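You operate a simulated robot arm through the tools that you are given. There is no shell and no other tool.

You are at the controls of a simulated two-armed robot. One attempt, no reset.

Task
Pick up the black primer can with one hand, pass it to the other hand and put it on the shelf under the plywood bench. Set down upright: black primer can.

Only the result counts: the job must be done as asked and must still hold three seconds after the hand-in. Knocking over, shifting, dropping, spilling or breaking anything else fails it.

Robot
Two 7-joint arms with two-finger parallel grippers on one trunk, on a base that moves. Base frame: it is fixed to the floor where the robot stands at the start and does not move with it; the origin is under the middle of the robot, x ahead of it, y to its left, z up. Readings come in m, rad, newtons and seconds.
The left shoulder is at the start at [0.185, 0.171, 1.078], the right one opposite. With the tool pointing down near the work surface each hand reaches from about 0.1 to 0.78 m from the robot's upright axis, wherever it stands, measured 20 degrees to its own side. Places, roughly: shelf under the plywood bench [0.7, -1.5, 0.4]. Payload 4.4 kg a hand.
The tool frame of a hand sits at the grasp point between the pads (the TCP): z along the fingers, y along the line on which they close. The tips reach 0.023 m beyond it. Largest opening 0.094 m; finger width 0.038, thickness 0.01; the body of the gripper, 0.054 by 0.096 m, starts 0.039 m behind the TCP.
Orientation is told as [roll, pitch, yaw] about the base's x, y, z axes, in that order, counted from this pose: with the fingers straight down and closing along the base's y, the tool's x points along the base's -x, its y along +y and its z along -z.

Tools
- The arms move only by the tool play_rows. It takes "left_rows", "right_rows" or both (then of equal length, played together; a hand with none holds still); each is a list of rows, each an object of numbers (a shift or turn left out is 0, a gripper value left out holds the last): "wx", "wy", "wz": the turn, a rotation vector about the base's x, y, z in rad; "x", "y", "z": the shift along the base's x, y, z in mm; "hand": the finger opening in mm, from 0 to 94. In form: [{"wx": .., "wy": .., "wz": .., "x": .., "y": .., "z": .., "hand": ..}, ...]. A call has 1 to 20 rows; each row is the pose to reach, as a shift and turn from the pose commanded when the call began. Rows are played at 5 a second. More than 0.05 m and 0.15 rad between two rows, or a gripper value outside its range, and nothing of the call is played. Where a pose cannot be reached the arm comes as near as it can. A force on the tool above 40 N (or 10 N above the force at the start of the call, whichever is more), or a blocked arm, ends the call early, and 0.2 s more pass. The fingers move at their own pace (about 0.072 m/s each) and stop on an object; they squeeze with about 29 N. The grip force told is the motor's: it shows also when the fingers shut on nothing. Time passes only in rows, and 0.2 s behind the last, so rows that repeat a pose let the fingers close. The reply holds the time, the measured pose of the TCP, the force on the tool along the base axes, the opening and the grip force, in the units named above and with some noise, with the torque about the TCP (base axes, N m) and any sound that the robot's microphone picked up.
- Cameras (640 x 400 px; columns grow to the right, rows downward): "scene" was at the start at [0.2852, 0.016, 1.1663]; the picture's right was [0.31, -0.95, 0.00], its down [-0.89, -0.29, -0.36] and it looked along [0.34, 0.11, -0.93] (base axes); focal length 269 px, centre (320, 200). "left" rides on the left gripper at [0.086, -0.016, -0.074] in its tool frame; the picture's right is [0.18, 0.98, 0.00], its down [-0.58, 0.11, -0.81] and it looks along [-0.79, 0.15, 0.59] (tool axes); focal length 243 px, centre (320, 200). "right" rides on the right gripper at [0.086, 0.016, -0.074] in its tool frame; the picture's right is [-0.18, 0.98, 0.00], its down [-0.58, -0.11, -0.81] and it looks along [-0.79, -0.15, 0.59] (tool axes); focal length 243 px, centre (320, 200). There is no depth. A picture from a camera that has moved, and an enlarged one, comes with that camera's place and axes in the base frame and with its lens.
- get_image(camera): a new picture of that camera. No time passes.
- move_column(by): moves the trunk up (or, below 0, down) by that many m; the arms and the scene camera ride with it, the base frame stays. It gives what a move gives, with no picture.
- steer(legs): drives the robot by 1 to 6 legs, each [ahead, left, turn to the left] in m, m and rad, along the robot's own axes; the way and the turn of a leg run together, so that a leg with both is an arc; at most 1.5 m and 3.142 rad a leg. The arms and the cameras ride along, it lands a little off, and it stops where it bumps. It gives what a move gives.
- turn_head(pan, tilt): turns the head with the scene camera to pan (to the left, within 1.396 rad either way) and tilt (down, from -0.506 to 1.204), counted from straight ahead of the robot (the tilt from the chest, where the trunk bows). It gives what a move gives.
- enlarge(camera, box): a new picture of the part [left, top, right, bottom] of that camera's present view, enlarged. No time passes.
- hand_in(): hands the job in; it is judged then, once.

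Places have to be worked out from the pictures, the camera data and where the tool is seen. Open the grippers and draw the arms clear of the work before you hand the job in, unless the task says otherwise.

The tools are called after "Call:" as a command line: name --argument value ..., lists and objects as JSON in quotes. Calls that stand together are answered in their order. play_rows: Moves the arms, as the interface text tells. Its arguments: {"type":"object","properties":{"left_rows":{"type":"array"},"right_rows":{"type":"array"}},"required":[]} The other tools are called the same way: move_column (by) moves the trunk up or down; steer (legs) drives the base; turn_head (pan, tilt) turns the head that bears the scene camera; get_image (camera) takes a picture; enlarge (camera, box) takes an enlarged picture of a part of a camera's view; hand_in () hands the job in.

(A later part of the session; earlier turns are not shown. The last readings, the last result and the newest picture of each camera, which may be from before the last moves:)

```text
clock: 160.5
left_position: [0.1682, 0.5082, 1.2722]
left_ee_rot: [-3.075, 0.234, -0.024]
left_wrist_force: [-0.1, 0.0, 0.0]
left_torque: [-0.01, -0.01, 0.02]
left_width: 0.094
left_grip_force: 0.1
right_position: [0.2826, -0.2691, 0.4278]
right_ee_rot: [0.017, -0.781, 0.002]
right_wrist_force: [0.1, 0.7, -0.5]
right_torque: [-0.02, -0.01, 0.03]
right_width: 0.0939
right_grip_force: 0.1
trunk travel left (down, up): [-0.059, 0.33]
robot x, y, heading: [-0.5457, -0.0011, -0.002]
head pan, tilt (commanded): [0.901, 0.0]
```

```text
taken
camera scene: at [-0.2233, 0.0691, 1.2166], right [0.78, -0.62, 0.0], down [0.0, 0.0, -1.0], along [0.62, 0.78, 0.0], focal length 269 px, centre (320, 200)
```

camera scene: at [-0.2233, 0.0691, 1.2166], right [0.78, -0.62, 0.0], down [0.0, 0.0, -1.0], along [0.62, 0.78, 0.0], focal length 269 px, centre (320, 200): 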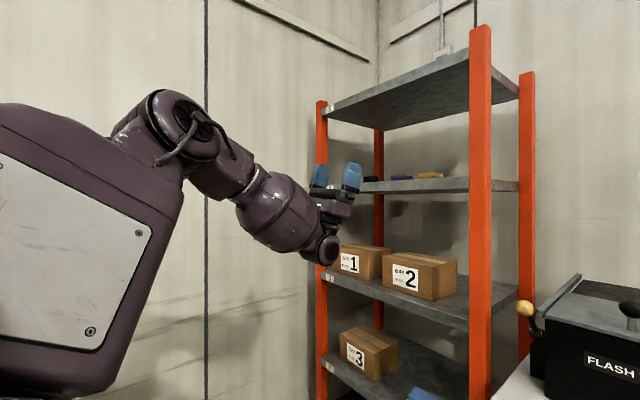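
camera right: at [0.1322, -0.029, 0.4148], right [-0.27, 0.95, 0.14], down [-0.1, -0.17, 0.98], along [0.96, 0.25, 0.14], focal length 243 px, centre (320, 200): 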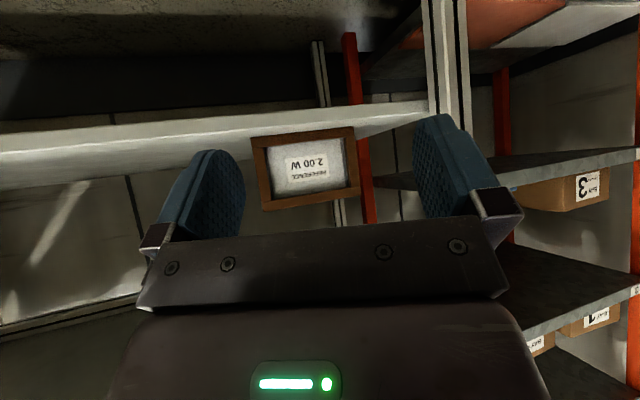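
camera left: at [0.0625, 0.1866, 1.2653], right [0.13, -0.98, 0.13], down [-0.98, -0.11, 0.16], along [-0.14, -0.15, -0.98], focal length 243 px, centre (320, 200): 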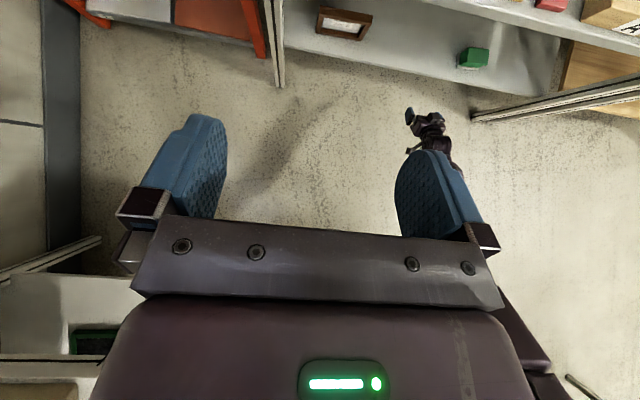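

I work out that the left shoulder is over-rotated inward; turning the hand outward while the arm is nearly straight should unwind it. I stretch the left arm up and forward into free space first.

Call:
play_rows --left_rows '[{"x": 2, "y": -11, "z": 30, "wy": 0.03}, {"x": 4, "y": -22, "z": 60, "wy": 0.06}, {"x": 6, "y": -33, "z": 90, "wy": 0.09}, {"x": 8, "y": -44, "z": 120, "wy": 0.12}, {"x": 10, "y": -55, "z": 150, "wy": 0.15}, {"x": 12, "y": -66, "z": 180, "wy": 0.18}, {"x": 14, "y": -77, "z": 210, "wy": 0.21}, {"x": 16, "y": -88, "z": 240, "wy": 0.24}, {"x": 18, "y": -99, "z": 270, "wy": 0.27}, {"x": 20, "y": -110, "z": 300, "wy": 0.3}, {"x": 22, "y": -121, "z": 330, "wy": 0.33}, {"x": 25, "y": -132, "z": 360, "wy": 0.36}, {"x": 28, "y": -143, "z": 390, "wy": 0.4}, {"x": 30, "y": -150, "z": 410, "wy": 0.42}, {"x": 30, "y": -150, "z": 410, "wy": 0.42}]'

Call:
turn_head --pan 0.9 --tilt -0.4

Call:
get_image --camera "scene"

```text
clock: 163.7
left_position: [0.2166, 0.352, 1.643]
left_ee_rot: [-2.861, 0.743, 0.0]
left_wrist_force: [0.4, -0.3, 0.3]
left_torque: [-0.01, -0.02, 0.02]
left_width: 0.094
left_grip_force: 0.1
left hand out of reach, approached as far as the arm can: row 1, 2, 3, 4, 5, 6, 7, 8, 9, 10, 11, 12, 13, 14, 15
right_position: [0.2818, -0.2682, 0.4272]
right_ee_rot: [0.021, -0.784, 0.002]
right_wrist_force: [0.3, 0.2, -0.4]
right_torque: [0.01, -0.03, 0.03]
right_width: 0.094
right_grip_force: 0.2
trunk travel left (down, up): [-0.059, 0.33]
robot x, y, heading: [-0.5425, 0.0005, -0.002]
head pan, tilt (commanded): [0.901, 0.0]
```

```text
clock: 164.6
left_position: [0.2144, 0.3526, 1.6435]
left_ee_rot: [-2.862, 0.739, -0.002]
left_wrist_force: [-0.3, 0.2, -0.6]
left_torque: [-0.01, -0.05, -0.04]
left_width: 0.0941
left_grip_force: 0.1
right_position: [0.2815, -0.269, 0.4279]
right_ee_rot: [0.016, -0.785, 0.001]
right_wrist_force: [0.0, -0.2, 1.0]
right_torque: [0.01, -0.01, 0.01]
right_width: 0.0939
right_grip_force: 0.0
trunk travel left (down, up): [-0.059, 0.33]
robot x, y, heading: [-0.5492, 0.0012, 0.001]
head pan, tilt (commanded): [0.901, -0.4]
```

```text
taken
camera scene: at [-0.2337, 0.0559, 1.2497], right [0.78, -0.62, 0.0], down [0.24, 0.3, -0.92], along [0.57, 0.72, 0.39], focal length 269 px, centre (320, 200)
```

scene: 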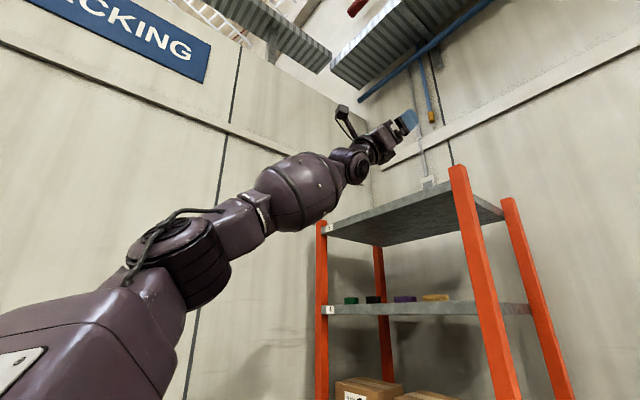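

The arm is now nearly straight, up and forward. I turn the hand outward about its own axis to unwind the shoulder.

Call:
play_rows --left_rows '[{"wx": -0.09, "wy": 0.038, "wz": -0.099}, {"wx": -0.18, "wy": 0.077, "wz": -0.198}, {"wx": -0.27, "wy": 0.115, "wz": -0.297}, {"wx": -0.36, "wy": 0.154, "wz": -0.396}, {"wx": -0.45, "wy": 0.192, "wz": -0.495}, {"wx": -0.54, "wy": 0.23, "wz": -0.594}, {"wx": -0.63, "wy": 0.269, "wz": -0.693}, {"wx": -0.72, "wy": 0.307, "wz": -0.792}, {"wx": -0.81, "wy": 0.346, "wz": -0.891}, {"wx": -0.9, "wy": 0.384, "wz": -0.99}, {"wx": -0.99, "wy": 0.422, "wz": -1.089}, {"wx": -1.08, "wy": 0.461, "wz": -1.188}, {"wx": -1.17, "wy": 0.499, "wz": -1.287}, {"wx": -1.26, "wy": 0.538, "wz": -1.386}, {"wx": -1.35, "wy": 0.576, "wz": -1.485}, {"wx": -1.44, "wy": 0.614, "wz": -1.584}, {"wx": -1.53, "wy": 0.653, "wz": -1.683}, {"wx": -1.62, "wy": 0.691, "wz": -1.782}, {"wx": -1.71, "wy": 0.73, "wz": -1.881}, {"wx": -1.8, "wy": 0.768, "wz": -1.98}]'

Call:
get_image --camera "scene"

```text
clock: 168.8
left_position: [0.1849, 0.3597, 1.6686]
left_ee_rot: [2.345, -0.651, -2.646]
left_wrist_force: [0.1, 1.2, 1.2]
left_torque: [-0.02, -0.01, -0.01]
left_width: 0.0939
left_grip_force: 0.0
left hand out of reach, approached as far as the arm can: row 1, 2, 3, 4, 5, 6, 7, 8, 9, 10, 11, 12, 13, 14, 15, 16, 17, 18, 19, 20
right_position: [0.2816, -0.2685, 0.4275]
right_ee_rot: [0.018, -0.786, 0.0]
right_wrist_force: [-0.2, -0.2, -0.3]
right_torque: [0.01, -0.01, -0.01]
right_width: 0.0939
right_grip_force: 0.0
trunk travel left (down, up): [-0.059, 0.33]
robot x, y, heading: [-0.5453, 0.0002, -0.001]
head pan, tilt (commanded): [0.901, -0.4]
```

```text
taken
camera scene: at [-0.2336, 0.0559, 1.2497], right [0.78, -0.62, 0.0], down [0.24, 0.3, -0.92], along [0.57, 0.72, 0.39], focal length 269 px, centre (320, 200)
```

scene: 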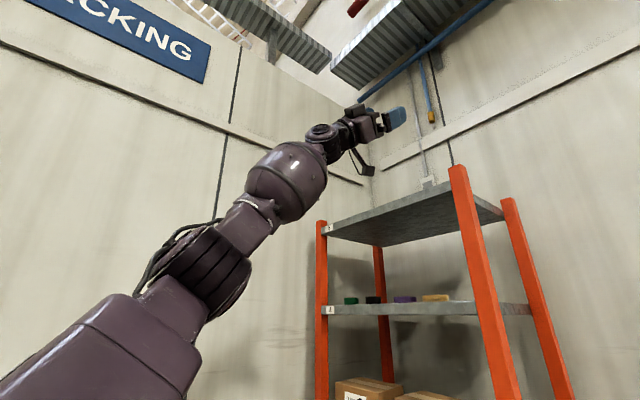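

The upper arm has rolled over and the hand is back near normal roll. I retract a little along the arm to see which way the elbow bends now.

Call:
play_rows --left_rows '[{"x": -5, "z": -25}, {"x": -10, "z": -50}, {"x": -15, "z": -75}, {"x": -20, "z": -100}, {"x": -25, "z": -125}, {"x": -30, "z": -150}, {"x": -35, "z": -175}, {"x": -40, "z": -200}, {"x": -45, "z": -225}, {"x": -45, "z": -250}, {"x": -45, "z": -250}]'

Call:
get_image --camera "scene"

```text
clock: 171.2
left_position: [0.1396, 0.3592, 1.4183]
left_ee_rot: [2.344, -0.65, -2.643]
left_wrist_force: [0.0, -0.5, 0.1]
left_torque: [-0.02, -0.02, -0.01]
left_width: 0.094
left_grip_force: 0.1
right_position: [0.2821, -0.2685, 0.4275]
right_ee_rot: [0.017, -0.784, 0.003]
right_wrist_force: [0.2, -0.5, 0.3]
right_torque: [0.01, 0.01, -0.02]
right_width: 0.0941
right_grip_force: 0.1
trunk travel left (down, up): [-0.059, 0.33]
robot x, y, heading: [-0.5498, 0.0007, 0.0]
head pan, tilt (commanded): [0.901, -0.4]
```

```text
taken
camera scene: at [-0.2339, 0.0559, 1.2498], right [0.78, -0.62, 0.0], down [0.24, 0.3, -0.92], along [0.57, 0.72, 0.39], focal length 269 px, centre (320, 200)
```

scene: 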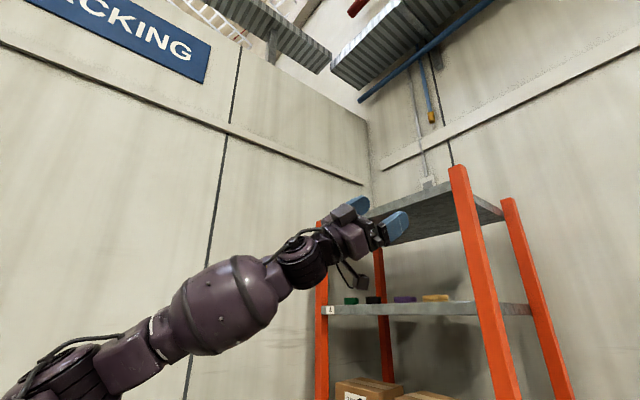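

The elbow now hangs low with no limit flags. I bring the left hand down in front, turning it to the normal 45° pose.

Call:
play_rows --left_rows '[{"x": 2, "y": -3, "z": -34, "wx": -0.0245, "wy": 0.0829, "wz": 0.0282}, {"x": 4, "y": -7, "z": -68, "wx": -0.049, "wy": 0.1659, "wz": 0.0564}, {"x": 7, "y": -10, "z": -103, "wx": -0.0735, "wy": 0.2488, "wz": 0.0847}, {"x": 9, "y": -13, "z": -137, "wx": -0.098, "wy": 0.3318, "wz": 0.1129}, {"x": 11, "y": -17, "z": -171, "wx": -0.1225, "wy": 0.4147, "wz": 0.1411}, {"x": 13, "y": -20, "z": -206, "wx": -0.147, "wy": 0.4977, "wz": 0.1693}, {"x": 16, "y": -23, "z": -240, "wx": -0.1715, "wy": 0.5806, "wz": 0.1976}, {"x": 18, "y": -27, "z": -274, "wx": -0.196, "wy": 0.6636, "wz": 0.2258}, {"x": 20, "y": -30, "z": -309, "wx": -0.2205, "wy": 0.7465, "wz": 0.254}, {"x": 22, "y": -33, "z": -343, "wx": -0.245, "wy": 0.8294, "wz": 0.2822}, {"x": 24, "y": -37, "z": -377, "wx": -0.2695, "wy": 0.9124, "wz": 0.3104}, {"x": 27, "y": -40, "z": -412, "wx": -0.294, "wy": 0.9953, "wz": 0.3387}, {"x": 29, "y": -43, "z": -446, "wx": -0.3185, "wy": 1.0783, "wz": 0.3669}, {"x": 31, "y": -47, "z": -480, "wx": -0.343, "wy": 1.1612, "wz": 0.3951}, {"x": 33, "y": -50, "z": -515, "wx": -0.3675, "wy": 1.2442, "wz": 0.4233}, {"x": 36, "y": -53, "z": -549, "wx": -0.392, "wy": 1.3271, "wz": 0.4516}, {"x": 38, "y": -57, "z": -583, "wx": -0.4165, "wy": 1.41, "wz": 0.4798}, {"x": 40, "y": -60, "z": -618, "wx": -0.441, "wy": 1.493, "wz": 0.508}, {"x": 40, "y": -60, "z": -618, "wx": -0.441, "wy": 1.493, "wz": 0.508}]'

Call:
turn_head --pan 0.6 --tilt 0.8

Call:
get_image --camera "scene"

```text
clock: 175.2
left_position: [0.1821, 0.2997, 0.8016]
left_ee_rot: [0.0, -0.789, -0.001]
left_wrist_force: [0.9, -0.2, 0.3]
left_torque: [0.01, -0.02, 0.02]
left_width: 0.094
left_grip_force: 0.1
right_position: [0.2808, -0.2685, 0.427]
right_ee_rot: [0.018, -0.783, 0.001]
right_wrist_force: [0.3, 0.6, 1.3]
right_torque: [0.01, -0.02, -0.01]
right_width: 0.094
right_grip_force: 0.1
trunk travel left (down, up): [-0.059, 0.33]
robot x, y, heading: [-0.547, 0.0011, 0.001]
head pan, tilt (commanded): [0.901, -0.4]
```

```text
clock: 176.6
left_position: [0.1829, 0.3004, 0.802]
left_ee_rot: [0.003, -0.787, 0.0]
left_wrist_force: [0.4, 0.3, -1.0]
left_torque: [-0.01, -0.04, 0.0]
left_width: 0.0941
left_grip_force: 0.1
right_position: [0.2814, -0.2684, 0.4275]
right_ee_rot: [0.016, -0.782, 0.002]
right_wrist_force: [-0.2, -0.4, 0.0]
right_torque: [0.01, -0.03, 0.03]
right_width: 0.0941
right_grip_force: 0.2
trunk travel left (down, up): [-0.059, 0.33]
robot x, y, heading: [-0.5508, 0.0033, -0.004]
head pan, tilt (commanded): [0.6, 0.799]
```

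```text
taken
camera scene: at [-0.2127, 0.0441, 1.1447], right [0.56, -0.83, 0.0], down [-0.59, -0.4, -0.7], along [0.58, 0.39, -0.72], focal length 269 px, centre (320, 200)
```

scene: 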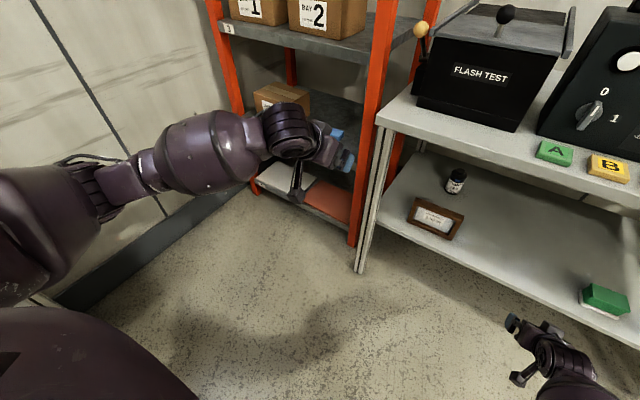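

The left arm is recovered with its elbow low and out. I test lowering the left hand to shelf height.

Call:
play_rows --left_rows '[{"z": -30}, {"z": -60}, {"z": -90}, {"z": -120}, {"z": -150}, {"z": -180}, {"x": 10, "z": -210}, {"x": 20, "z": -240}, {"x": 35, "y": -10, "z": -270}, {"x": 50, "y": -20, "z": -300}, {"x": 70, "y": -30, "z": -330}, {"x": 90, "y": -30, "z": -360}, {"x": 100, "y": -30, "z": -375}, {"x": 100, "y": -30, "z": -375}]'

Call:
turn_head --pan 0.3 --tilt 1.1

Call:
get_image --camera "scene"

```text
clock: 179.6
left_position: [0.2828, 0.2692, 0.4267]
left_ee_rot: [0.0, -0.788, 0.0]
left_wrist_force: [0.2, -0.6, 0.5]
left_torque: [-0.01, 0.01, 0.01]
left_width: 0.0941
left_grip_force: 0.1
right_position: [0.2817, -0.269, 0.4269]
right_ee_rot: [0.016, -0.783, 0.003]
right_wrist_force: [0.7, -0.2, 0.9]
right_torque: [-0.06, 0.0, 0.0]
right_width: 0.0941
right_grip_force: 0.1
trunk travel left (down, up): [-0.059, 0.33]
robot x, y, heading: [-0.5438, 0.0009, -0.004]
head pan, tilt (commanded): [0.6, 0.799]
```

```text
clock: 180.3
left_position: [0.2825, 0.2711, 0.4261]
left_ee_rot: [0.002, -0.788, -0.001]
left_wrist_force: [-0.4, 0.2, -0.1]
left_torque: [0.01, 0.02, 0.01]
left_width: 0.094
left_grip_force: 0.2
right_position: [0.2817, -0.2675, 0.4274]
right_ee_rot: [0.017, -0.783, 0.001]
right_wrist_force: [-0.2, -0.5, -0.2]
right_torque: [0.01, -0.01, 0.0]
right_width: 0.094
right_grip_force: 0.0
trunk travel left (down, up): [-0.059, 0.33]
robot x, y, heading: [-0.5458, -0.0026, -0.004]
head pan, tilt (commanded): [0.3, 1.1]
```

```text
taken
camera scene: at [-0.2189, 0.0172, 1.1229], right [0.3, -0.96, 0.0], down [-0.85, -0.26, -0.45], along [0.43, 0.13, -0.89], focal length 269 px, centre (320, 200)
```

scene: 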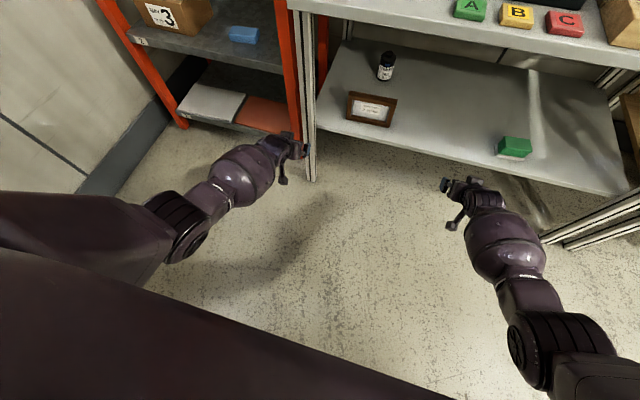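

Both arms are now symmetric, elbow-low and able to reach shelf height. Plan: the left hand picks; first I raise the right hand to a high parking spot in small steps, watching for limit flags.

Call:
play_rows --right_rows '[{"x": -10, "z": 35}, {"x": -20, "z": 70}, {"x": -35, "z": 105}, {"x": -50, "z": 140}, {"x": -65, "z": 175}, {"x": -80, "z": 210}, {"x": -90, "y": -5, "z": 245}, {"x": -100, "y": -10, "z": 280}, {"x": -110, "y": -15, "z": 315}, {"x": -120, "y": -20, "z": 350}, {"x": -130, "y": -25, "z": 385}, {"x": -140, "y": -30, "z": 420}, {"x": -150, "y": -35, "z": 455}, {"x": -160, "y": -40, "z": 490}, {"x": -170, "y": -45, "z": 525}, {"x": -170, "y": -50, "z": 560}, {"x": -170, "y": -55, "z": 595}, {"x": -170, "y": -60, "z": 630}, {"x": -170, "y": -60, "z": 660}, {"x": -170, "y": -60, "z": 660}]'

Call:
turn_head --pan -0.9 --tilt 0.3

Call:
get_image --camera "scene"

```text
clock: 184.6
left_position: [0.2823, 0.2703, 0.4263]
left_ee_rot: [0.002, -0.787, -0.001]
left_wrist_force: [-0.2, -0.9, -1.1]
left_torque: [-0.02, -0.02, 0.0]
left_width: 0.0937
left_grip_force: 0.1
right_position: [0.1117, -0.3293, 1.0839]
right_ee_rot: [0.018, -0.781, 0.002]
right_wrist_force: [0.8, -0.8, -0.1]
right_torque: [0.02, 0.02, -0.02]
right_width: 0.0939
right_grip_force: 0.0
trunk travel left (down, up): [-0.059, 0.33]
robot x, y, heading: [-0.5459, 0.001, 0.001]
head pan, tilt (commanded): [0.3, 1.1]
```

```text
clock: 185.9
left_position: [0.2834, 0.2708, 0.4245]
left_ee_rot: [0.002, -0.787, 0.0]
left_wrist_force: [0.2, -0.7, 0.0]
left_torque: [-0.01, 0.0, 0.0]
left_width: 0.0939
left_grip_force: 0.1
right_position: [0.1114, -0.3287, 1.0846]
right_ee_rot: [0.018, -0.783, 0.002]
right_wrist_force: [-0.1, 1.1, 0.7]
right_torque: [0.01, 0.01, 0.0]
right_width: 0.0941
right_grip_force: 0.1
trunk travel left (down, up): [-0.059, 0.33]
robot x, y, heading: [-0.5426, 0.002, -0.004]
head pan, tilt (commanded): [-0.901, 0.3]
```

```text
taken
camera scene: at [-0.2213, -0.0746, 1.1889], right [-0.78, -0.62, 0.0], down [-0.18, 0.23, -0.96], along [0.59, -0.75, -0.3], focal length 269 px, centre (320, 200)
```

scene: 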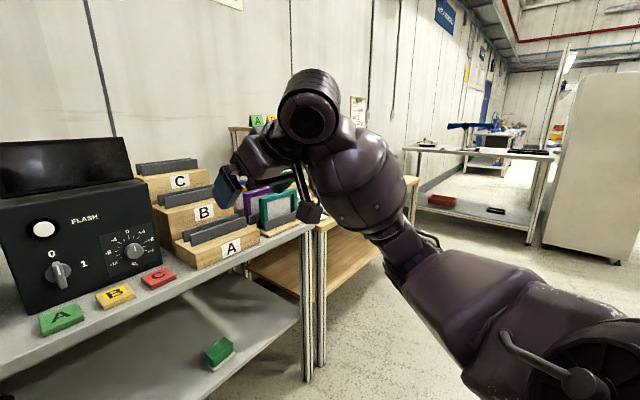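

The right hand is parked high without any flags. Now I set the left hand for the drive-in: a bit retracted, near the midline so it passes right of the frame, TCP at z≈0.44.

Call:
play_rows --left_rows '[{"x": -11, "y": -25, "z": 5}, {"x": -22, "y": -50, "z": 10}, {"x": -33, "y": -75, "z": 15}, {"x": -44, "y": -100, "z": 15}, {"x": -55, "y": -125, "z": 15}, {"x": -66, "y": -150, "z": 15}, {"x": -77, "y": -175, "z": 15}, {"x": -86, "y": -200, "z": 15}, {"x": -86, "y": -200, "z": 15}]'

Call:
steer --legs '[[0.0, -0.2, 0.0]]'

Call:
turn_head --pan 0.2 --tilt 1.0

Call:
get_image --camera "scene"

```text
clock: 187.9
left_position: [0.1963, 0.0699, 0.4409]
left_ee_rot: [0.002, -0.786, 0.001]
left_wrist_force: [-0.6, 0.1, 0.3]
left_torque: [0.03, 0.01, -0.02]
left_width: 0.0937
left_grip_force: 0.0
right_position: [0.1117, -0.3296, 1.0844]
right_ee_rot: [0.018, -0.784, 0.003]
right_wrist_force: [1.1, -0.7, -0.4]
right_torque: [0.02, 0.0, 0.02]
right_width: 0.0942
right_grip_force: 0.0
trunk travel left (down, up): [-0.059, 0.33]
robot x, y, heading: [-0.5472, -0.0033, -0.001]
head pan, tilt (commanded): [-0.901, 0.3]
```

```text
clock: 190.3
left_position: [0.197, -0.129, 0.4403]
left_ee_rot: [0.002, -0.788, 0.002]
left_wrist_force: [0.7, 0.2, -0.2]
left_torque: [0.07, 0.01, 0.01]
left_width: 0.0938
left_grip_force: 0.1
right_position: [0.1117, -0.5275, 1.0836]
right_ee_rot: [0.019, -0.783, 0.002]
right_wrist_force: [-0.1, 0.7, 0.3]
right_torque: [0.01, 0.0, 0.0]
right_width: 0.0939
right_grip_force: 0.1
trunk travel left (down, up): [-0.059, 0.33]
robot x, y, heading: [-0.5486, -0.1976, -0.001]
head pan, tilt (commanded): [-0.901, 0.3]
```

```text
clock: 191.7
left_position: [0.1962, -0.1296, 0.4405]
left_ee_rot: [0.001, -0.787, 0.002]
left_wrist_force: [-0.4, 0.4, -0.9]
left_torque: [0.0, 0.01, -0.04]
left_width: 0.0938
left_grip_force: 0.1
right_position: [0.1119, -0.5275, 1.0844]
right_ee_rot: [0.017, -0.782, 0.004]
right_wrist_force: [0.3, -0.2, 0.0]
right_torque: [-0.04, 0.03, -0.01]
right_width: 0.094
right_grip_force: 0.1
trunk travel left (down, up): [-0.059, 0.33]
robot x, y, heading: [-0.5466, -0.2057, 0.0]
head pan, tilt (commanded): [0.201, 1.0]
```

```text
taken
camera scene: at [-0.211, -0.1868, 1.1295], right [0.2, -0.98, 0.0], down [-0.82, -0.17, -0.54], along [0.53, 0.11, -0.84], focal length 269 px, centre (320, 200)
```

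scene: 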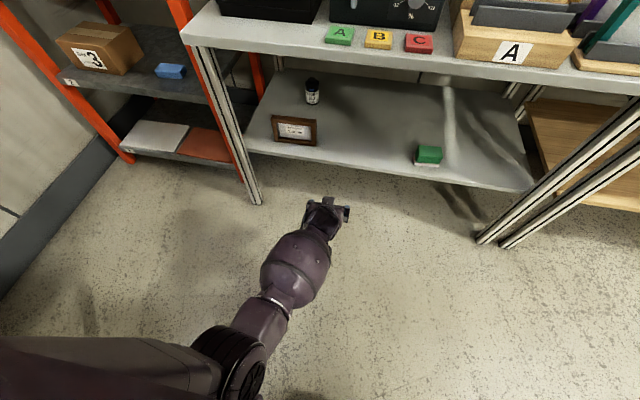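

Base is at y≈−0.2 and the left hand is aligned right of the frame. I drive forward in two steps, checking in between.

Call:
steer --legs '[[0.25, 0.0, 0.0]]'

Call:
get_image --camera "scene"

Call:
get_image --camera "left"

```text
clock: 193.5
left_position: [0.4445, -0.1314, 0.44]
left_ee_rot: [0.001, -0.787, -0.001]
left_wrist_force: [0.1, 0.0, 0.1]
left_torque: [0.01, 0.0, -0.01]
left_width: 0.0942
left_grip_force: 0.2
right_position: [0.3605, -0.5297, 1.0839]
right_ee_rot: [0.017, -0.783, 0.001]
right_wrist_force: [0.6, 0.8, 0.5]
right_torque: [0.0, 0.02, 0.0]
right_width: 0.094
right_grip_force: 0.0
trunk travel left (down, up): [-0.059, 0.33]
robot x, y, heading: [-0.3015, -0.1987, -0.003]
head pan, tilt (commanded): [0.201, 1.0]
```

```text
taken
camera scene: at [0.0381, -0.1878, 1.1293], right [0.2, -0.98, 0.0], down [-0.83, -0.17, -0.54], along [0.53, 0.11, -0.84], focal length 269 px, centre (320, 200)
```

scene: 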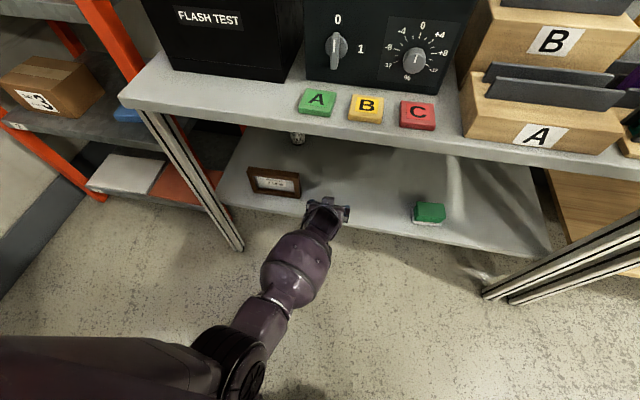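

```text
taken
camera left: at [0.3302, -0.1483, 0.431], right [-0.13, 0.98, -0.13], down [-0.16, 0.11, 0.98], along [0.98, 0.15, 0.14], focal length 243 px, centre (320, 200)
```

left: 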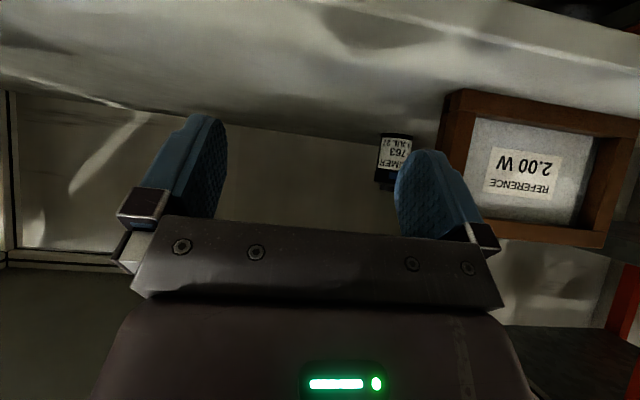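

The hand is over the shelf front edge and clears the frame by about 4 cm. I drive the remaining 0.25 m.

Call:
steer --legs '[[0.15, 0.0, 0.0]]'

Call:
get_image --camera "left"

Call:
get_image --camera "scene"

```text
clock: 194.9
left_position: [0.5937, -0.1316, 0.4407]
left_ee_rot: [0.0, -0.786, -0.001]
left_wrist_force: [-0.1, -0.1, -0.5]
left_torque: [-0.01, 0.04, 0.03]
left_width: 0.0938
left_grip_force: 0.1
right_position: [0.5116, -0.5294, 1.0845]
right_ee_rot: [0.018, -0.784, 0.002]
right_wrist_force: [0.8, 0.1, -0.5]
right_torque: [0.0, 0.0, 0.01]
right_width: 0.0939
right_grip_force: 0.0
trunk travel left (down, up): [-0.059, 0.33]
robot x, y, heading: [-0.1492, -0.1977, -0.004]
head pan, tilt (commanded): [0.201, 1.0]
```

```text
taken
camera left: at [0.4804, -0.149, 0.4309], right [-0.13, 0.98, -0.13], down [-0.16, 0.11, 0.98], along [0.98, 0.15, 0.14], focal length 243 px, centre (320, 200)
```

left: 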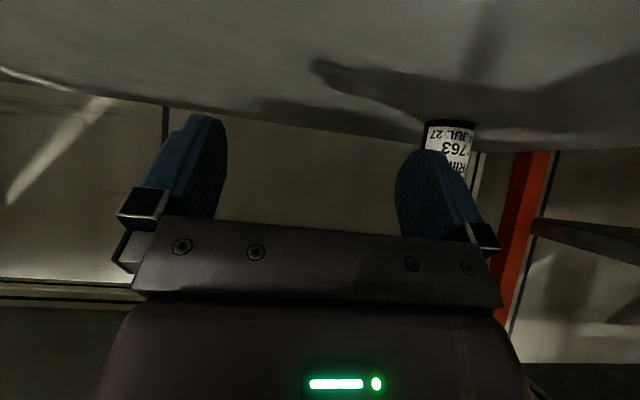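

```text
taken
camera scene: at [0.1884, -0.1884, 1.1293], right [0.2, -0.98, 0.0], down [-0.83, -0.17, -0.54], along [0.53, 0.11, -0.84], focal length 269 px, centre (320, 200)
```

scene: 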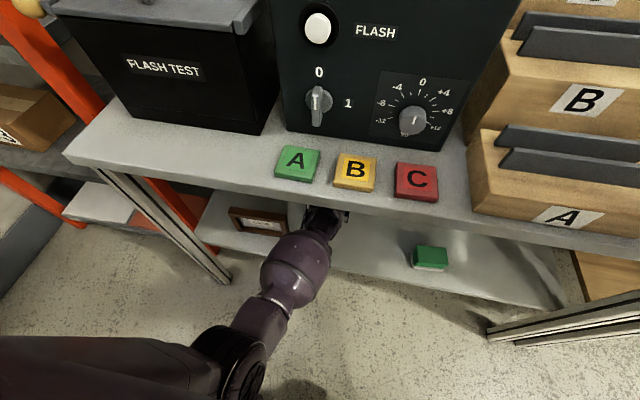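

All clear; one more 0.1 m forward.

Call:
steer --legs '[[0.1, 0.0, 0.0]]'

Call:
get_image --camera "scene"

Call:
get_image --camera "left"

```text
clock: 196.0
left_position: [0.6945, -0.1324, 0.4408]
left_ee_rot: [0.0, -0.786, -0.002]
left_wrist_force: [-0.2, -0.1, 0.4]
left_torque: [-0.02, -0.02, 0.03]
left_width: 0.0943
left_grip_force: 0.1
right_position: [0.6099, -0.5309, 1.084]
right_ee_rot: [0.016, -0.784, 0.001]
right_wrist_force: [0.9, 0.5, 0.0]
right_torque: [0.01, 0.01, 0.01]
right_width: 0.094
right_grip_force: 0.0
trunk travel left (down, up): [-0.059, 0.33]
robot x, y, heading: [-0.0493, -0.2023, -0.0]
head pan, tilt (commanded): [0.201, 1.0]
```

```text
taken
camera scene: at [0.288, -0.1886, 1.1292], right [0.2, -0.98, 0.0], down [-0.83, -0.17, -0.54], along [0.53, 0.11, -0.84], focal length 269 px, centre (320, 200)
```

scene: 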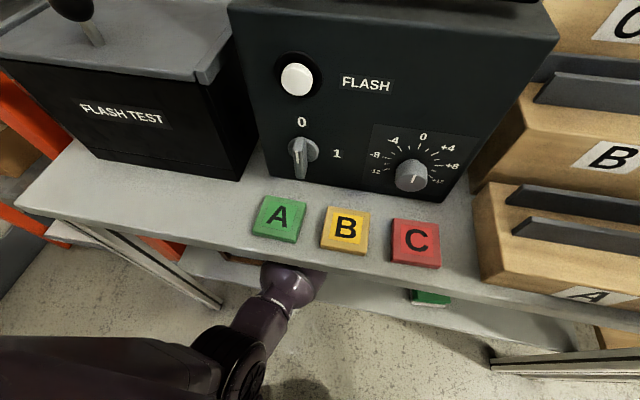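

```text
taken
camera left: at [0.5799, -0.1491, 0.4308], right [-0.13, 0.98, -0.13], down [-0.16, 0.11, 0.98], along [0.98, 0.15, 0.14], focal length 243 px, centre (320, 200)
```

left: 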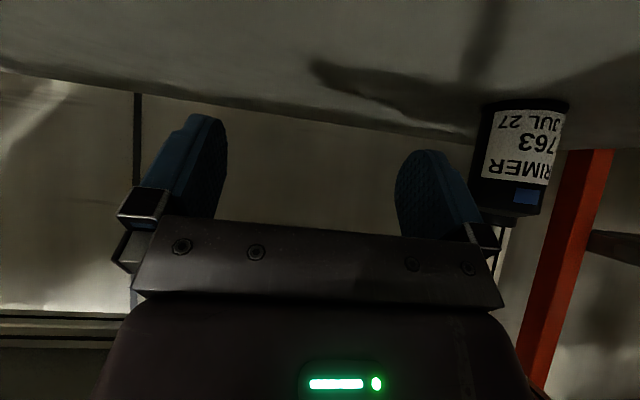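

The left hand is at [0.695, −0.132, 0.441], with the can ahead to its left. I shift left behind the frame to y≈0.047 and lower slightly to z≈0.425.

Call:
play_rows --left_rows '[{"x": 3, "y": 20, "z": -2}, {"x": 3, "y": 40, "z": -4}, {"x": 3, "y": 60, "z": -6}, {"x": 3, "y": 80, "z": -8}, {"x": 3, "y": 100, "z": -10}, {"x": 3, "y": 120, "z": -12}, {"x": 3, "y": 140, "z": -14}, {"x": 3, "y": 160, "z": -16}, {"x": 3, "y": 179, "z": -16}, {"x": 3, "y": 179, "z": -16}]'

Call:
get_image --camera "left"

Call:
get_image --camera "scene"

```text
clock: 198.2
left_position: [0.6981, 0.0485, 0.4243]
left_ee_rot: [0.001, -0.786, -0.002]
left_wrist_force: [-0.1, 0.2, -0.5]
left_torque: [0.0, 0.0, -0.05]
left_width: 0.0939
left_grip_force: 0.0
right_position: [0.6106, -0.5306, 1.0842]
right_ee_rot: [0.017, -0.783, 0.003]
right_wrist_force: [-0.7, 0.2, -0.5]
right_torque: [0.0, -0.01, 0.02]
right_width: 0.0943
right_grip_force: 0.0
trunk travel left (down, up): [-0.059, 0.33]
robot x, y, heading: [-0.0466, -0.1994, 0.001]
head pan, tilt (commanded): [0.201, 1.0]
```

```text
taken
camera left: at [0.5835, 0.0301, 0.4143], right [-0.13, 0.98, -0.13], down [-0.16, 0.11, 0.98], along [0.98, 0.15, 0.14], focal length 243 px, centre (320, 200)
```

left: 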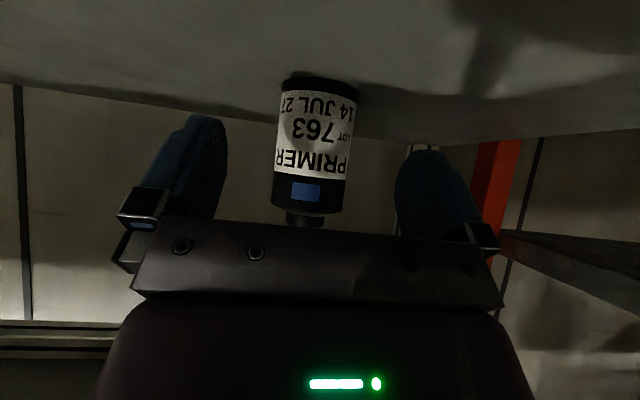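

```text
taken
camera scene: at [0.2875, -0.1885, 1.1295], right [0.2, -0.98, 0.0], down [-0.82, -0.17, -0.54], along [0.53, 0.11, -0.84], focal length 269 px, centre (320, 200)
```

scene: 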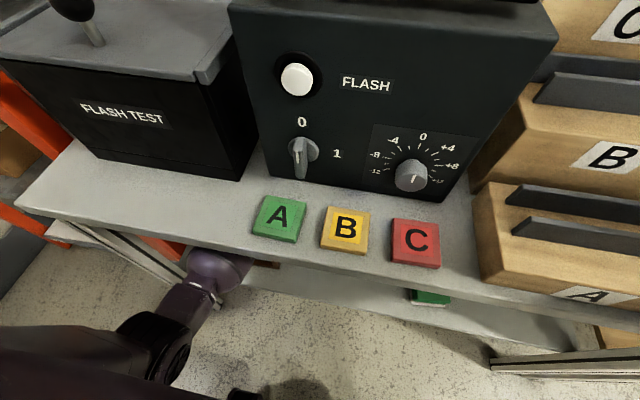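

The can sits centered between the open fingers at about [0.787, 0.0495]. I advance to x≈0.783 at z≈0.425, fingers straddling it.

Call:
play_rows --left_rows '[{"x": 15, "y": 1}, {"x": 30, "y": 1}, {"x": 45, "y": 1}, {"x": 60, "y": 1, "z": 1}, {"x": 70, "y": 1, "z": 1}, {"x": 78, "y": 1, "z": 1}, {"x": 85, "y": 1, "z": 1}, {"x": 85, "y": 1, "z": 1}]'

Call:
get_image --camera "left"

Call:
get_image --camera "scene"

```text
clock: 200.0
left_position: [0.7826, 0.0468, 0.4262]
left_ee_rot: [0.002, -0.787, -0.001]
left_wrist_force: [-1.2, -0.4, 2.2]
left_torque: [0.01, 0.03, -0.03]
left_width: 0.0939
left_grip_force: 0.1
right_position: [0.6099, -0.5308, 1.0846]
right_ee_rot: [0.017, -0.783, 0.003]
right_wrist_force: [-0.3, 0.9, 0.5]
right_torque: [-0.03, -0.01, -0.01]
right_width: 0.0942
right_grip_force: 0.1
trunk travel left (down, up): [-0.059, 0.33]
robot x, y, heading: [-0.0463, -0.2025, -0.002]
head pan, tilt (commanded): [0.201, 1.0]
```

```text
taken
camera left: at [0.6676, 0.03, 0.4161], right [-0.13, 0.98, -0.13], down [-0.16, 0.11, 0.98], along [0.98, 0.15, 0.14], focal length 243 px, centre (320, 200)
```

left: 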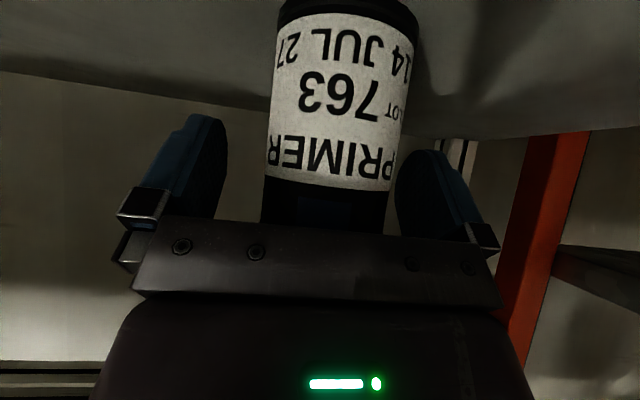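

```text
taken
camera scene: at [0.2873, -0.1886, 1.1296], right [0.2, -0.98, 0.0], down [-0.82, -0.17, -0.54], along [0.53, 0.11, -0.84], focal length 269 px, centre (320, 200)
```

scene: 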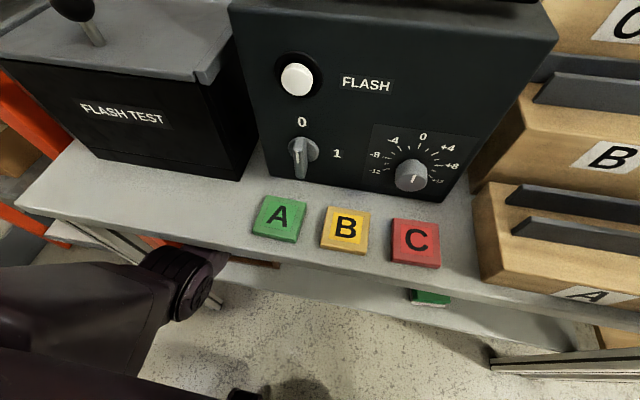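

The can is between the fingers, with the palm not touching. I shift 2 mm left to center and close the fingers.

Call:
play_rows --left_rows '[{"y": 2, "hand": 94}, {"y": 2, "hand": 70}, {"y": 2, "hand": 64}, {"y": 2, "hand": 58}, {"y": 2, "hand": 50}, {"y": 2, "hand": 40}, {"y": 2, "hand": 30}, {"y": 2, "hand": 30}]'

Call:
get_image --camera "left"

```text
clock: 201.8
left_position: [0.783, 0.0497, 0.4251]
left_ee_rot: [0.001, -0.788, -0.003]
left_wrist_force: [-0.7, 1.1, -0.1]
left_torque: [0.02, 0.02, 0.01]
left_width: 0.0592
left_grip_force: 28.9
right_position: [0.6104, -0.5292, 1.0834]
right_ee_rot: [0.018, -0.783, 0.003]
right_wrist_force: [0.5, 0.0, -0.8]
right_torque: [-0.01, 0.01, -0.02]
right_width: 0.0939
right_grip_force: 0.0
trunk travel left (down, up): [-0.059, 0.33]
robot x, y, heading: [-0.0501, -0.203, -0.006]
head pan, tilt (commanded): [0.201, 1.0]
```

```text
taken
camera left: at [0.6676, 0.0323, 0.4165], right [-0.13, 0.98, -0.13], down [-0.16, 0.11, 0.98], along [0.98, 0.15, 0.14], focal length 243 px, centre (320, 200)
```

left: 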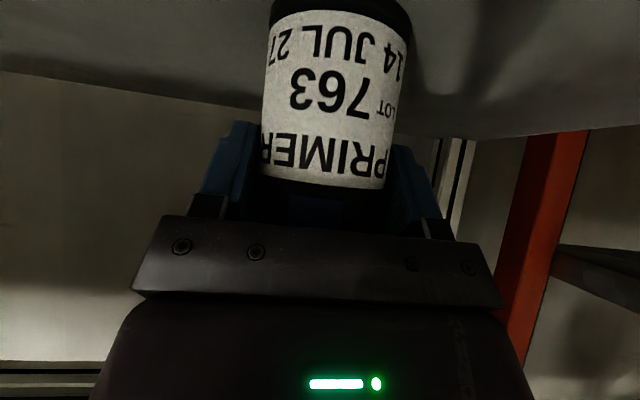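

Gripped: 59 mm width at 29 N. I lift 15 mm, then pull back and slide right the way I came, staying behind the frame.

Call:
play_rows --left_rows '[{"z": 5}, {"z": 10}, {"z": 16}, {"x": -15, "z": 18}, {"x": -30, "z": 20}, {"x": -45, "z": 22}, {"x": -60, "z": 24}, {"x": -75, "z": 25}, {"x": -84, "z": 25}, {"x": -84, "z": 25}]'

Call:
get_image --camera "left"

```text
clock: 204.0
left_position: [0.6975, 0.0497, 0.4504]
left_ee_rot: [0.001, -0.787, -0.003]
left_wrist_force: [0.5, 0.1, -2.4]
left_torque: [0.0, 0.02, 0.03]
left_width: 0.059
left_grip_force: 29.3
right_position: [0.611, -0.53, 1.0845]
right_ee_rot: [0.019, -0.784, 0.0]
right_wrist_force: [0.0, -0.4, -0.4]
right_torque: [-0.01, -0.01, -0.04]
right_width: 0.094
right_grip_force: 0.1
trunk travel left (down, up): [-0.059, 0.33]
robot x, y, heading: [-0.0495, -0.202, -0.002]
head pan, tilt (commanded): [0.201, 1.0]
```

```text
taken
camera left: at [0.5838, 0.0328, 0.4416], right [-0.13, 0.98, -0.13], down [-0.16, 0.11, 0.98], along [0.98, 0.15, 0.14], focal length 243 px, centre (320, 200)
```

left: 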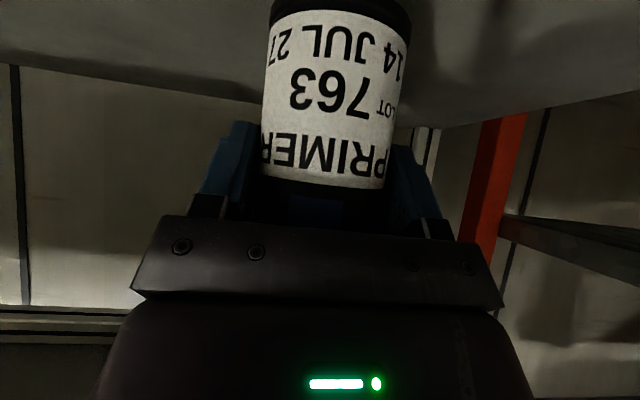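

The can is lifted securely. Now I slide right behind the frame to y≈−0.13.

Call:
play_rows --left_rows '[{"y": -20}, {"y": -40}, {"y": -60}, {"y": -80}, {"y": -100}, {"y": -120}, {"y": -140}, {"y": -160}, {"y": -180}, {"y": -180}]'

Call:
steer --legs '[[-0.25, 0.0, 0.0]]'

Call:
get_image --camera "scene"

```text
clock: 206.2
left_position: [0.6981, -0.1308, 0.451]
left_ee_rot: [0.003, -0.788, 0.001]
left_wrist_force: [-0.5, -0.5, -2.0]
left_torque: [-0.04, 0.03, -0.01]
left_width: 0.0592
left_grip_force: 29.6
right_position: [0.6092, -0.5294, 1.0846]
right_ee_rot: [0.017, -0.783, 0.002]
right_wrist_force: [-0.3, 0.1, 0.4]
right_torque: [0.01, 0.02, 0.0]
right_width: 0.0939
right_grip_force: 0.0
trunk travel left (down, up): [-0.059, 0.33]
robot x, y, heading: [-0.0483, -0.201, 0.003]
head pan, tilt (commanded): [0.201, 1.0]
```

```text
clock: 208.0
left_position: [0.4521, -0.1299, 0.4514]
left_ee_rot: [0.002, -0.788, -0.003]
left_wrist_force: [0.6, 0.9, -3.0]
left_torque: [0.04, 0.02, -0.01]
left_width: 0.0591
left_grip_force: 29.0
right_position: [0.3616, -0.5297, 1.084]
right_ee_rot: [0.018, -0.784, 0.0]
right_wrist_force: [0.0, -0.3, 0.7]
right_torque: [0.02, -0.02, 0.01]
right_width: 0.094
right_grip_force: 0.0
trunk travel left (down, up): [-0.059, 0.33]
robot x, y, heading: [-0.2963, -0.1991, -0.002]
head pan, tilt (commanded): [0.201, 1.0]
```

```text
taken
camera scene: at [0.0397, -0.188, 1.1295], right [0.2, -0.98, 0.0], down [-0.83, -0.17, -0.54], along [0.53, 0.11, -0.84], focal length 269 px, centre (320, 200)
```

scene: 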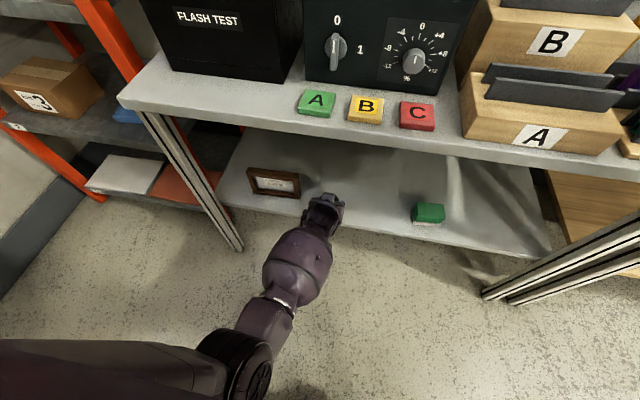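

The frame is undisturbed and the can is out. I back out the rest of the way.

Call:
steer --legs '[[-0.27, 0.0, 0.0]]'

Call:
turn_head --pan 0.0 --tilt 0.8

Call:
get_image --camera "scene"

```text
clock: 209.9
left_position: [0.1783, -0.1299, 0.4517]
left_ee_rot: [0.002, -0.786, -0.005]
left_wrist_force: [0.5, 0.0, -2.5]
left_torque: [0.02, 0.01, 0.02]
left_width: 0.0589
left_grip_force: 28.8
right_position: [0.0875, -0.5291, 1.0836]
right_ee_rot: [0.018, -0.783, -0.003]
right_wrist_force: [-0.7, 0.1, -0.1]
right_torque: [0.0, 0.01, 0.01]
right_width: 0.0937
right_grip_force: 0.1
trunk travel left (down, up): [-0.059, 0.33]
robot x, y, heading: [-0.5658, -0.1994, -0.008]
head pan, tilt (commanded): [0.201, 1.0]
```

```text
clock: 210.7
left_position: [0.1784, -0.1315, 0.4519]
left_ee_rot: [0.001, -0.786, -0.003]
left_wrist_force: [-0.6, -0.3, -3.0]
left_torque: [0.0, 0.0, 0.0]
left_width: 0.0588
left_grip_force: 28.8
right_position: [0.0882, -0.5297, 1.0841]
right_ee_rot: [0.017, -0.783, -0.003]
right_wrist_force: [-0.1, -0.9, -0.5]
right_torque: [-0.03, -0.03, 0.02]
right_width: 0.0941
right_grip_force: 0.1
trunk travel left (down, up): [-0.059, 0.33]
robot x, y, heading: [-0.5693, -0.1998, -0.007]
head pan, tilt (commanded): [0.0, 0.799]
```

```text
taken
camera scene: at [-0.2208, -0.2015, 1.1445], right [0.0, -1.0, 0.0], down [-0.72, 0.0, -0.7], along [0.7, 0.0, -0.72], focal length 269 px, centre (320, 200)
```

scene: 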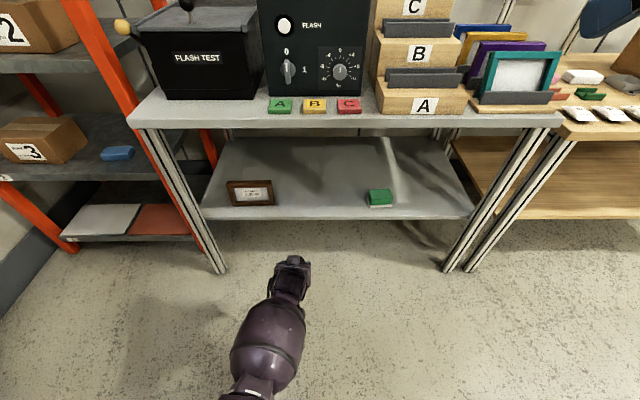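

The can is out in the open. Before the handover I look closely at the right hand's camera stalk, since it will hang below that hand when placing.

Call:
turn_head --pan -0.8 --tilt 0.2

Call:
get_image --camera "scene"

Call:
enlarge --camera "scene" --box '[180, 100, 420, 260]'

```text
clock: 211.8
left_position: [0.1788, -0.1313, 0.4506]
left_ee_rot: [0.002, -0.787, -0.004]
left_wrist_force: [-0.7, -0.1, -2.4]
left_torque: [0.0, 0.02, 0.01]
left_width: 0.0588
left_grip_force: 28.9
right_position: [0.0882, -0.53, 1.0849]
right_ee_rot: [0.019, -0.783, -0.001]
right_wrist_force: [0.3, -0.2, 0.3]
right_torque: [0.0, -0.02, 0.01]
right_width: 0.0942
right_grip_force: 0.2
trunk travel left (down, up): [-0.059, 0.33]
robot x, y, heading: [-0.5671, -0.1987, -0.006]
head pan, tilt (commanded): [-0.799, 0.201]
```

```text
taken
camera scene: at [-0.2367, -0.2683, 1.1981], right [-0.72, -0.69, 0.0], down [-0.14, 0.14, -0.98], along [0.68, -0.71, -0.2], focal length 269 px, centre (320, 200)
```

scene: 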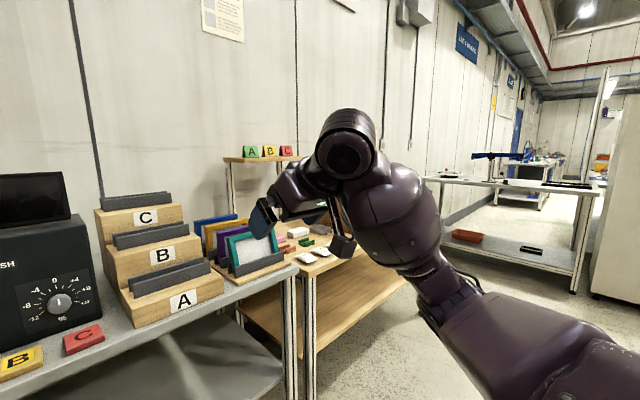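

```text
2.50 times, centred on (300, 180) of scene
camera zoom: at [-0.2367, -0.2683, 1.1981], right [-0.72, -0.69, 0.0], down [-0.14, 0.14, -0.98], along [0.68, -0.71, -0.2], focal length 672 px, centre (370, 250)
```

zoom: 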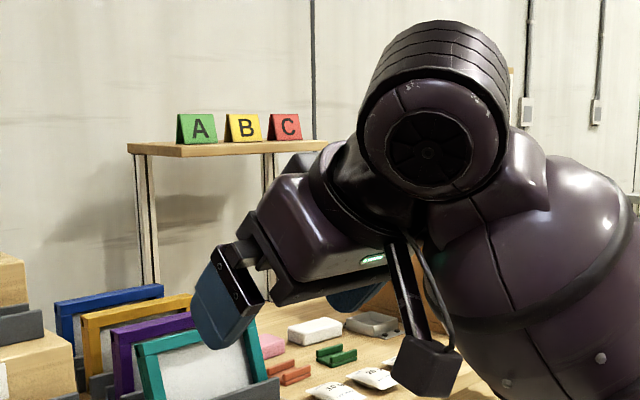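

The stalk ends in a block about 4–5 cm wide, which would force placing very near the shelf's edge unless the right hand is flipped. I test the flipped right hand: bring it down to the open pose first, away from the left hand.

Call:
play_rows --right_rows '[{"x": 7, "y": 3, "z": -34}, {"x": 14, "y": 6, "z": -68}, {"x": 21, "y": 9, "z": -102}, {"x": 28, "y": 12, "z": -136}, {"x": 35, "y": 15, "z": -170}, {"x": 42, "y": 18, "z": -204}, {"x": 49, "y": 21, "z": -238}, {"x": 56, "y": 24, "z": -272}, {"x": 63, "y": 27, "z": -306}, {"x": 70, "y": 30, "z": -340}, {"x": 70, "y": 30, "z": -340}]'

Call:
play_rows --right_rows '[{"wx": -0.1, "wz": 0.1}, {"wx": -0.2, "wz": 0.2}, {"wx": -0.3, "wz": 0.3}, {"wx": -0.4, "wz": 0.4}, {"wx": -0.5, "wz": 0.5}, {"wx": -0.6, "wz": 0.6}, {"wx": -0.7, "wz": 0.7}, {"wx": -0.8, "wz": 0.8}, {"wx": -0.9, "wz": 0.9}, {"wx": -1.0, "wz": 1.0}, {"wx": -1.1, "wz": 1.1}, {"wx": -1.1, "wz": 1.1}]'

Call:
turn_head --pan -0.6 --tilt 0.8

Call:
get_image --camera "scene"

```text
clock: 214.2
left_position: [0.178, -0.1312, 0.4523]
left_ee_rot: [0.003, -0.787, -0.007]
left_wrist_force: [0.2, 0.6, -3.7]
left_torque: [-0.01, 0.03, 0.02]
left_width: 0.0587
left_grip_force: 29.2
right_position: [0.1573, -0.4995, 0.7438]
right_ee_rot: [0.019, -0.785, 0.0]
right_wrist_force: [0.0, 0.3, 0.4]
right_torque: [0.0, 0.01, -0.01]
right_width: 0.0941
right_grip_force: 0.0
trunk travel left (down, up): [-0.059, 0.33]
robot x, y, heading: [-0.5706, -0.1989, -0.004]
head pan, tilt (commanded): [-0.799, 0.201]
```

```text
clock: 216.8
left_position: [0.1783, -0.1315, 0.4515]
left_ee_rot: [0.001, -0.788, -0.006]
left_wrist_force: [-0.6, -1.0, -3.5]
left_torque: [-0.01, -0.02, -0.03]
left_width: 0.0594
left_grip_force: 29.3
right_position: [0.1569, -0.5003, 0.7443]
right_ee_rot: [-0.767, -0.008, 1.559]
right_wrist_force: [-0.5, 0.2, 0.2]
right_torque: [-0.01, -0.02, 0.0]
right_width: 0.0941
right_grip_force: 0.0
trunk travel left (down, up): [-0.059, 0.33]
robot x, y, heading: [-0.5704, -0.1985, -0.008]
head pan, tilt (commanded): [-0.799, 0.201]
```

```text
clock: 217.8
left_position: [0.1777, -0.1314, 0.4518]
left_ee_rot: [0.002, -0.788, -0.003]
left_wrist_force: [0.1, -0.3, -2.7]
left_torque: [-0.01, 0.02, -0.02]
left_width: 0.0591
left_grip_force: 29.0
right_position: [0.1589, -0.4997, 0.7441]
right_ee_rot: [-0.767, -0.01, 1.557]
right_wrist_force: [-0.1, -0.6, 0.3]
right_torque: [0.01, 0.02, 0.0]
right_width: 0.0939
right_grip_force: 0.0
trunk travel left (down, up): [-0.059, 0.33]
robot x, y, heading: [-0.566, -0.1935, -0.001]
head pan, tilt (commanded): [-0.6, 0.799]
```

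```text
taken
camera scene: at [-0.2351, -0.2471, 1.1446], right [-0.57, -0.82, 0.0], down [-0.59, 0.41, -0.7], along [0.57, -0.4, -0.72], focal length 269 px, centre (320, 200)
```

scene: 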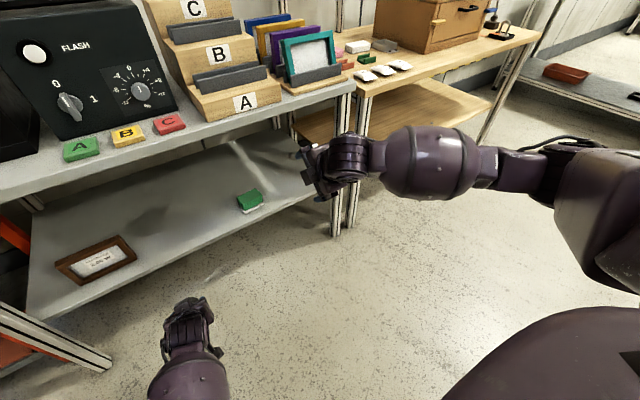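

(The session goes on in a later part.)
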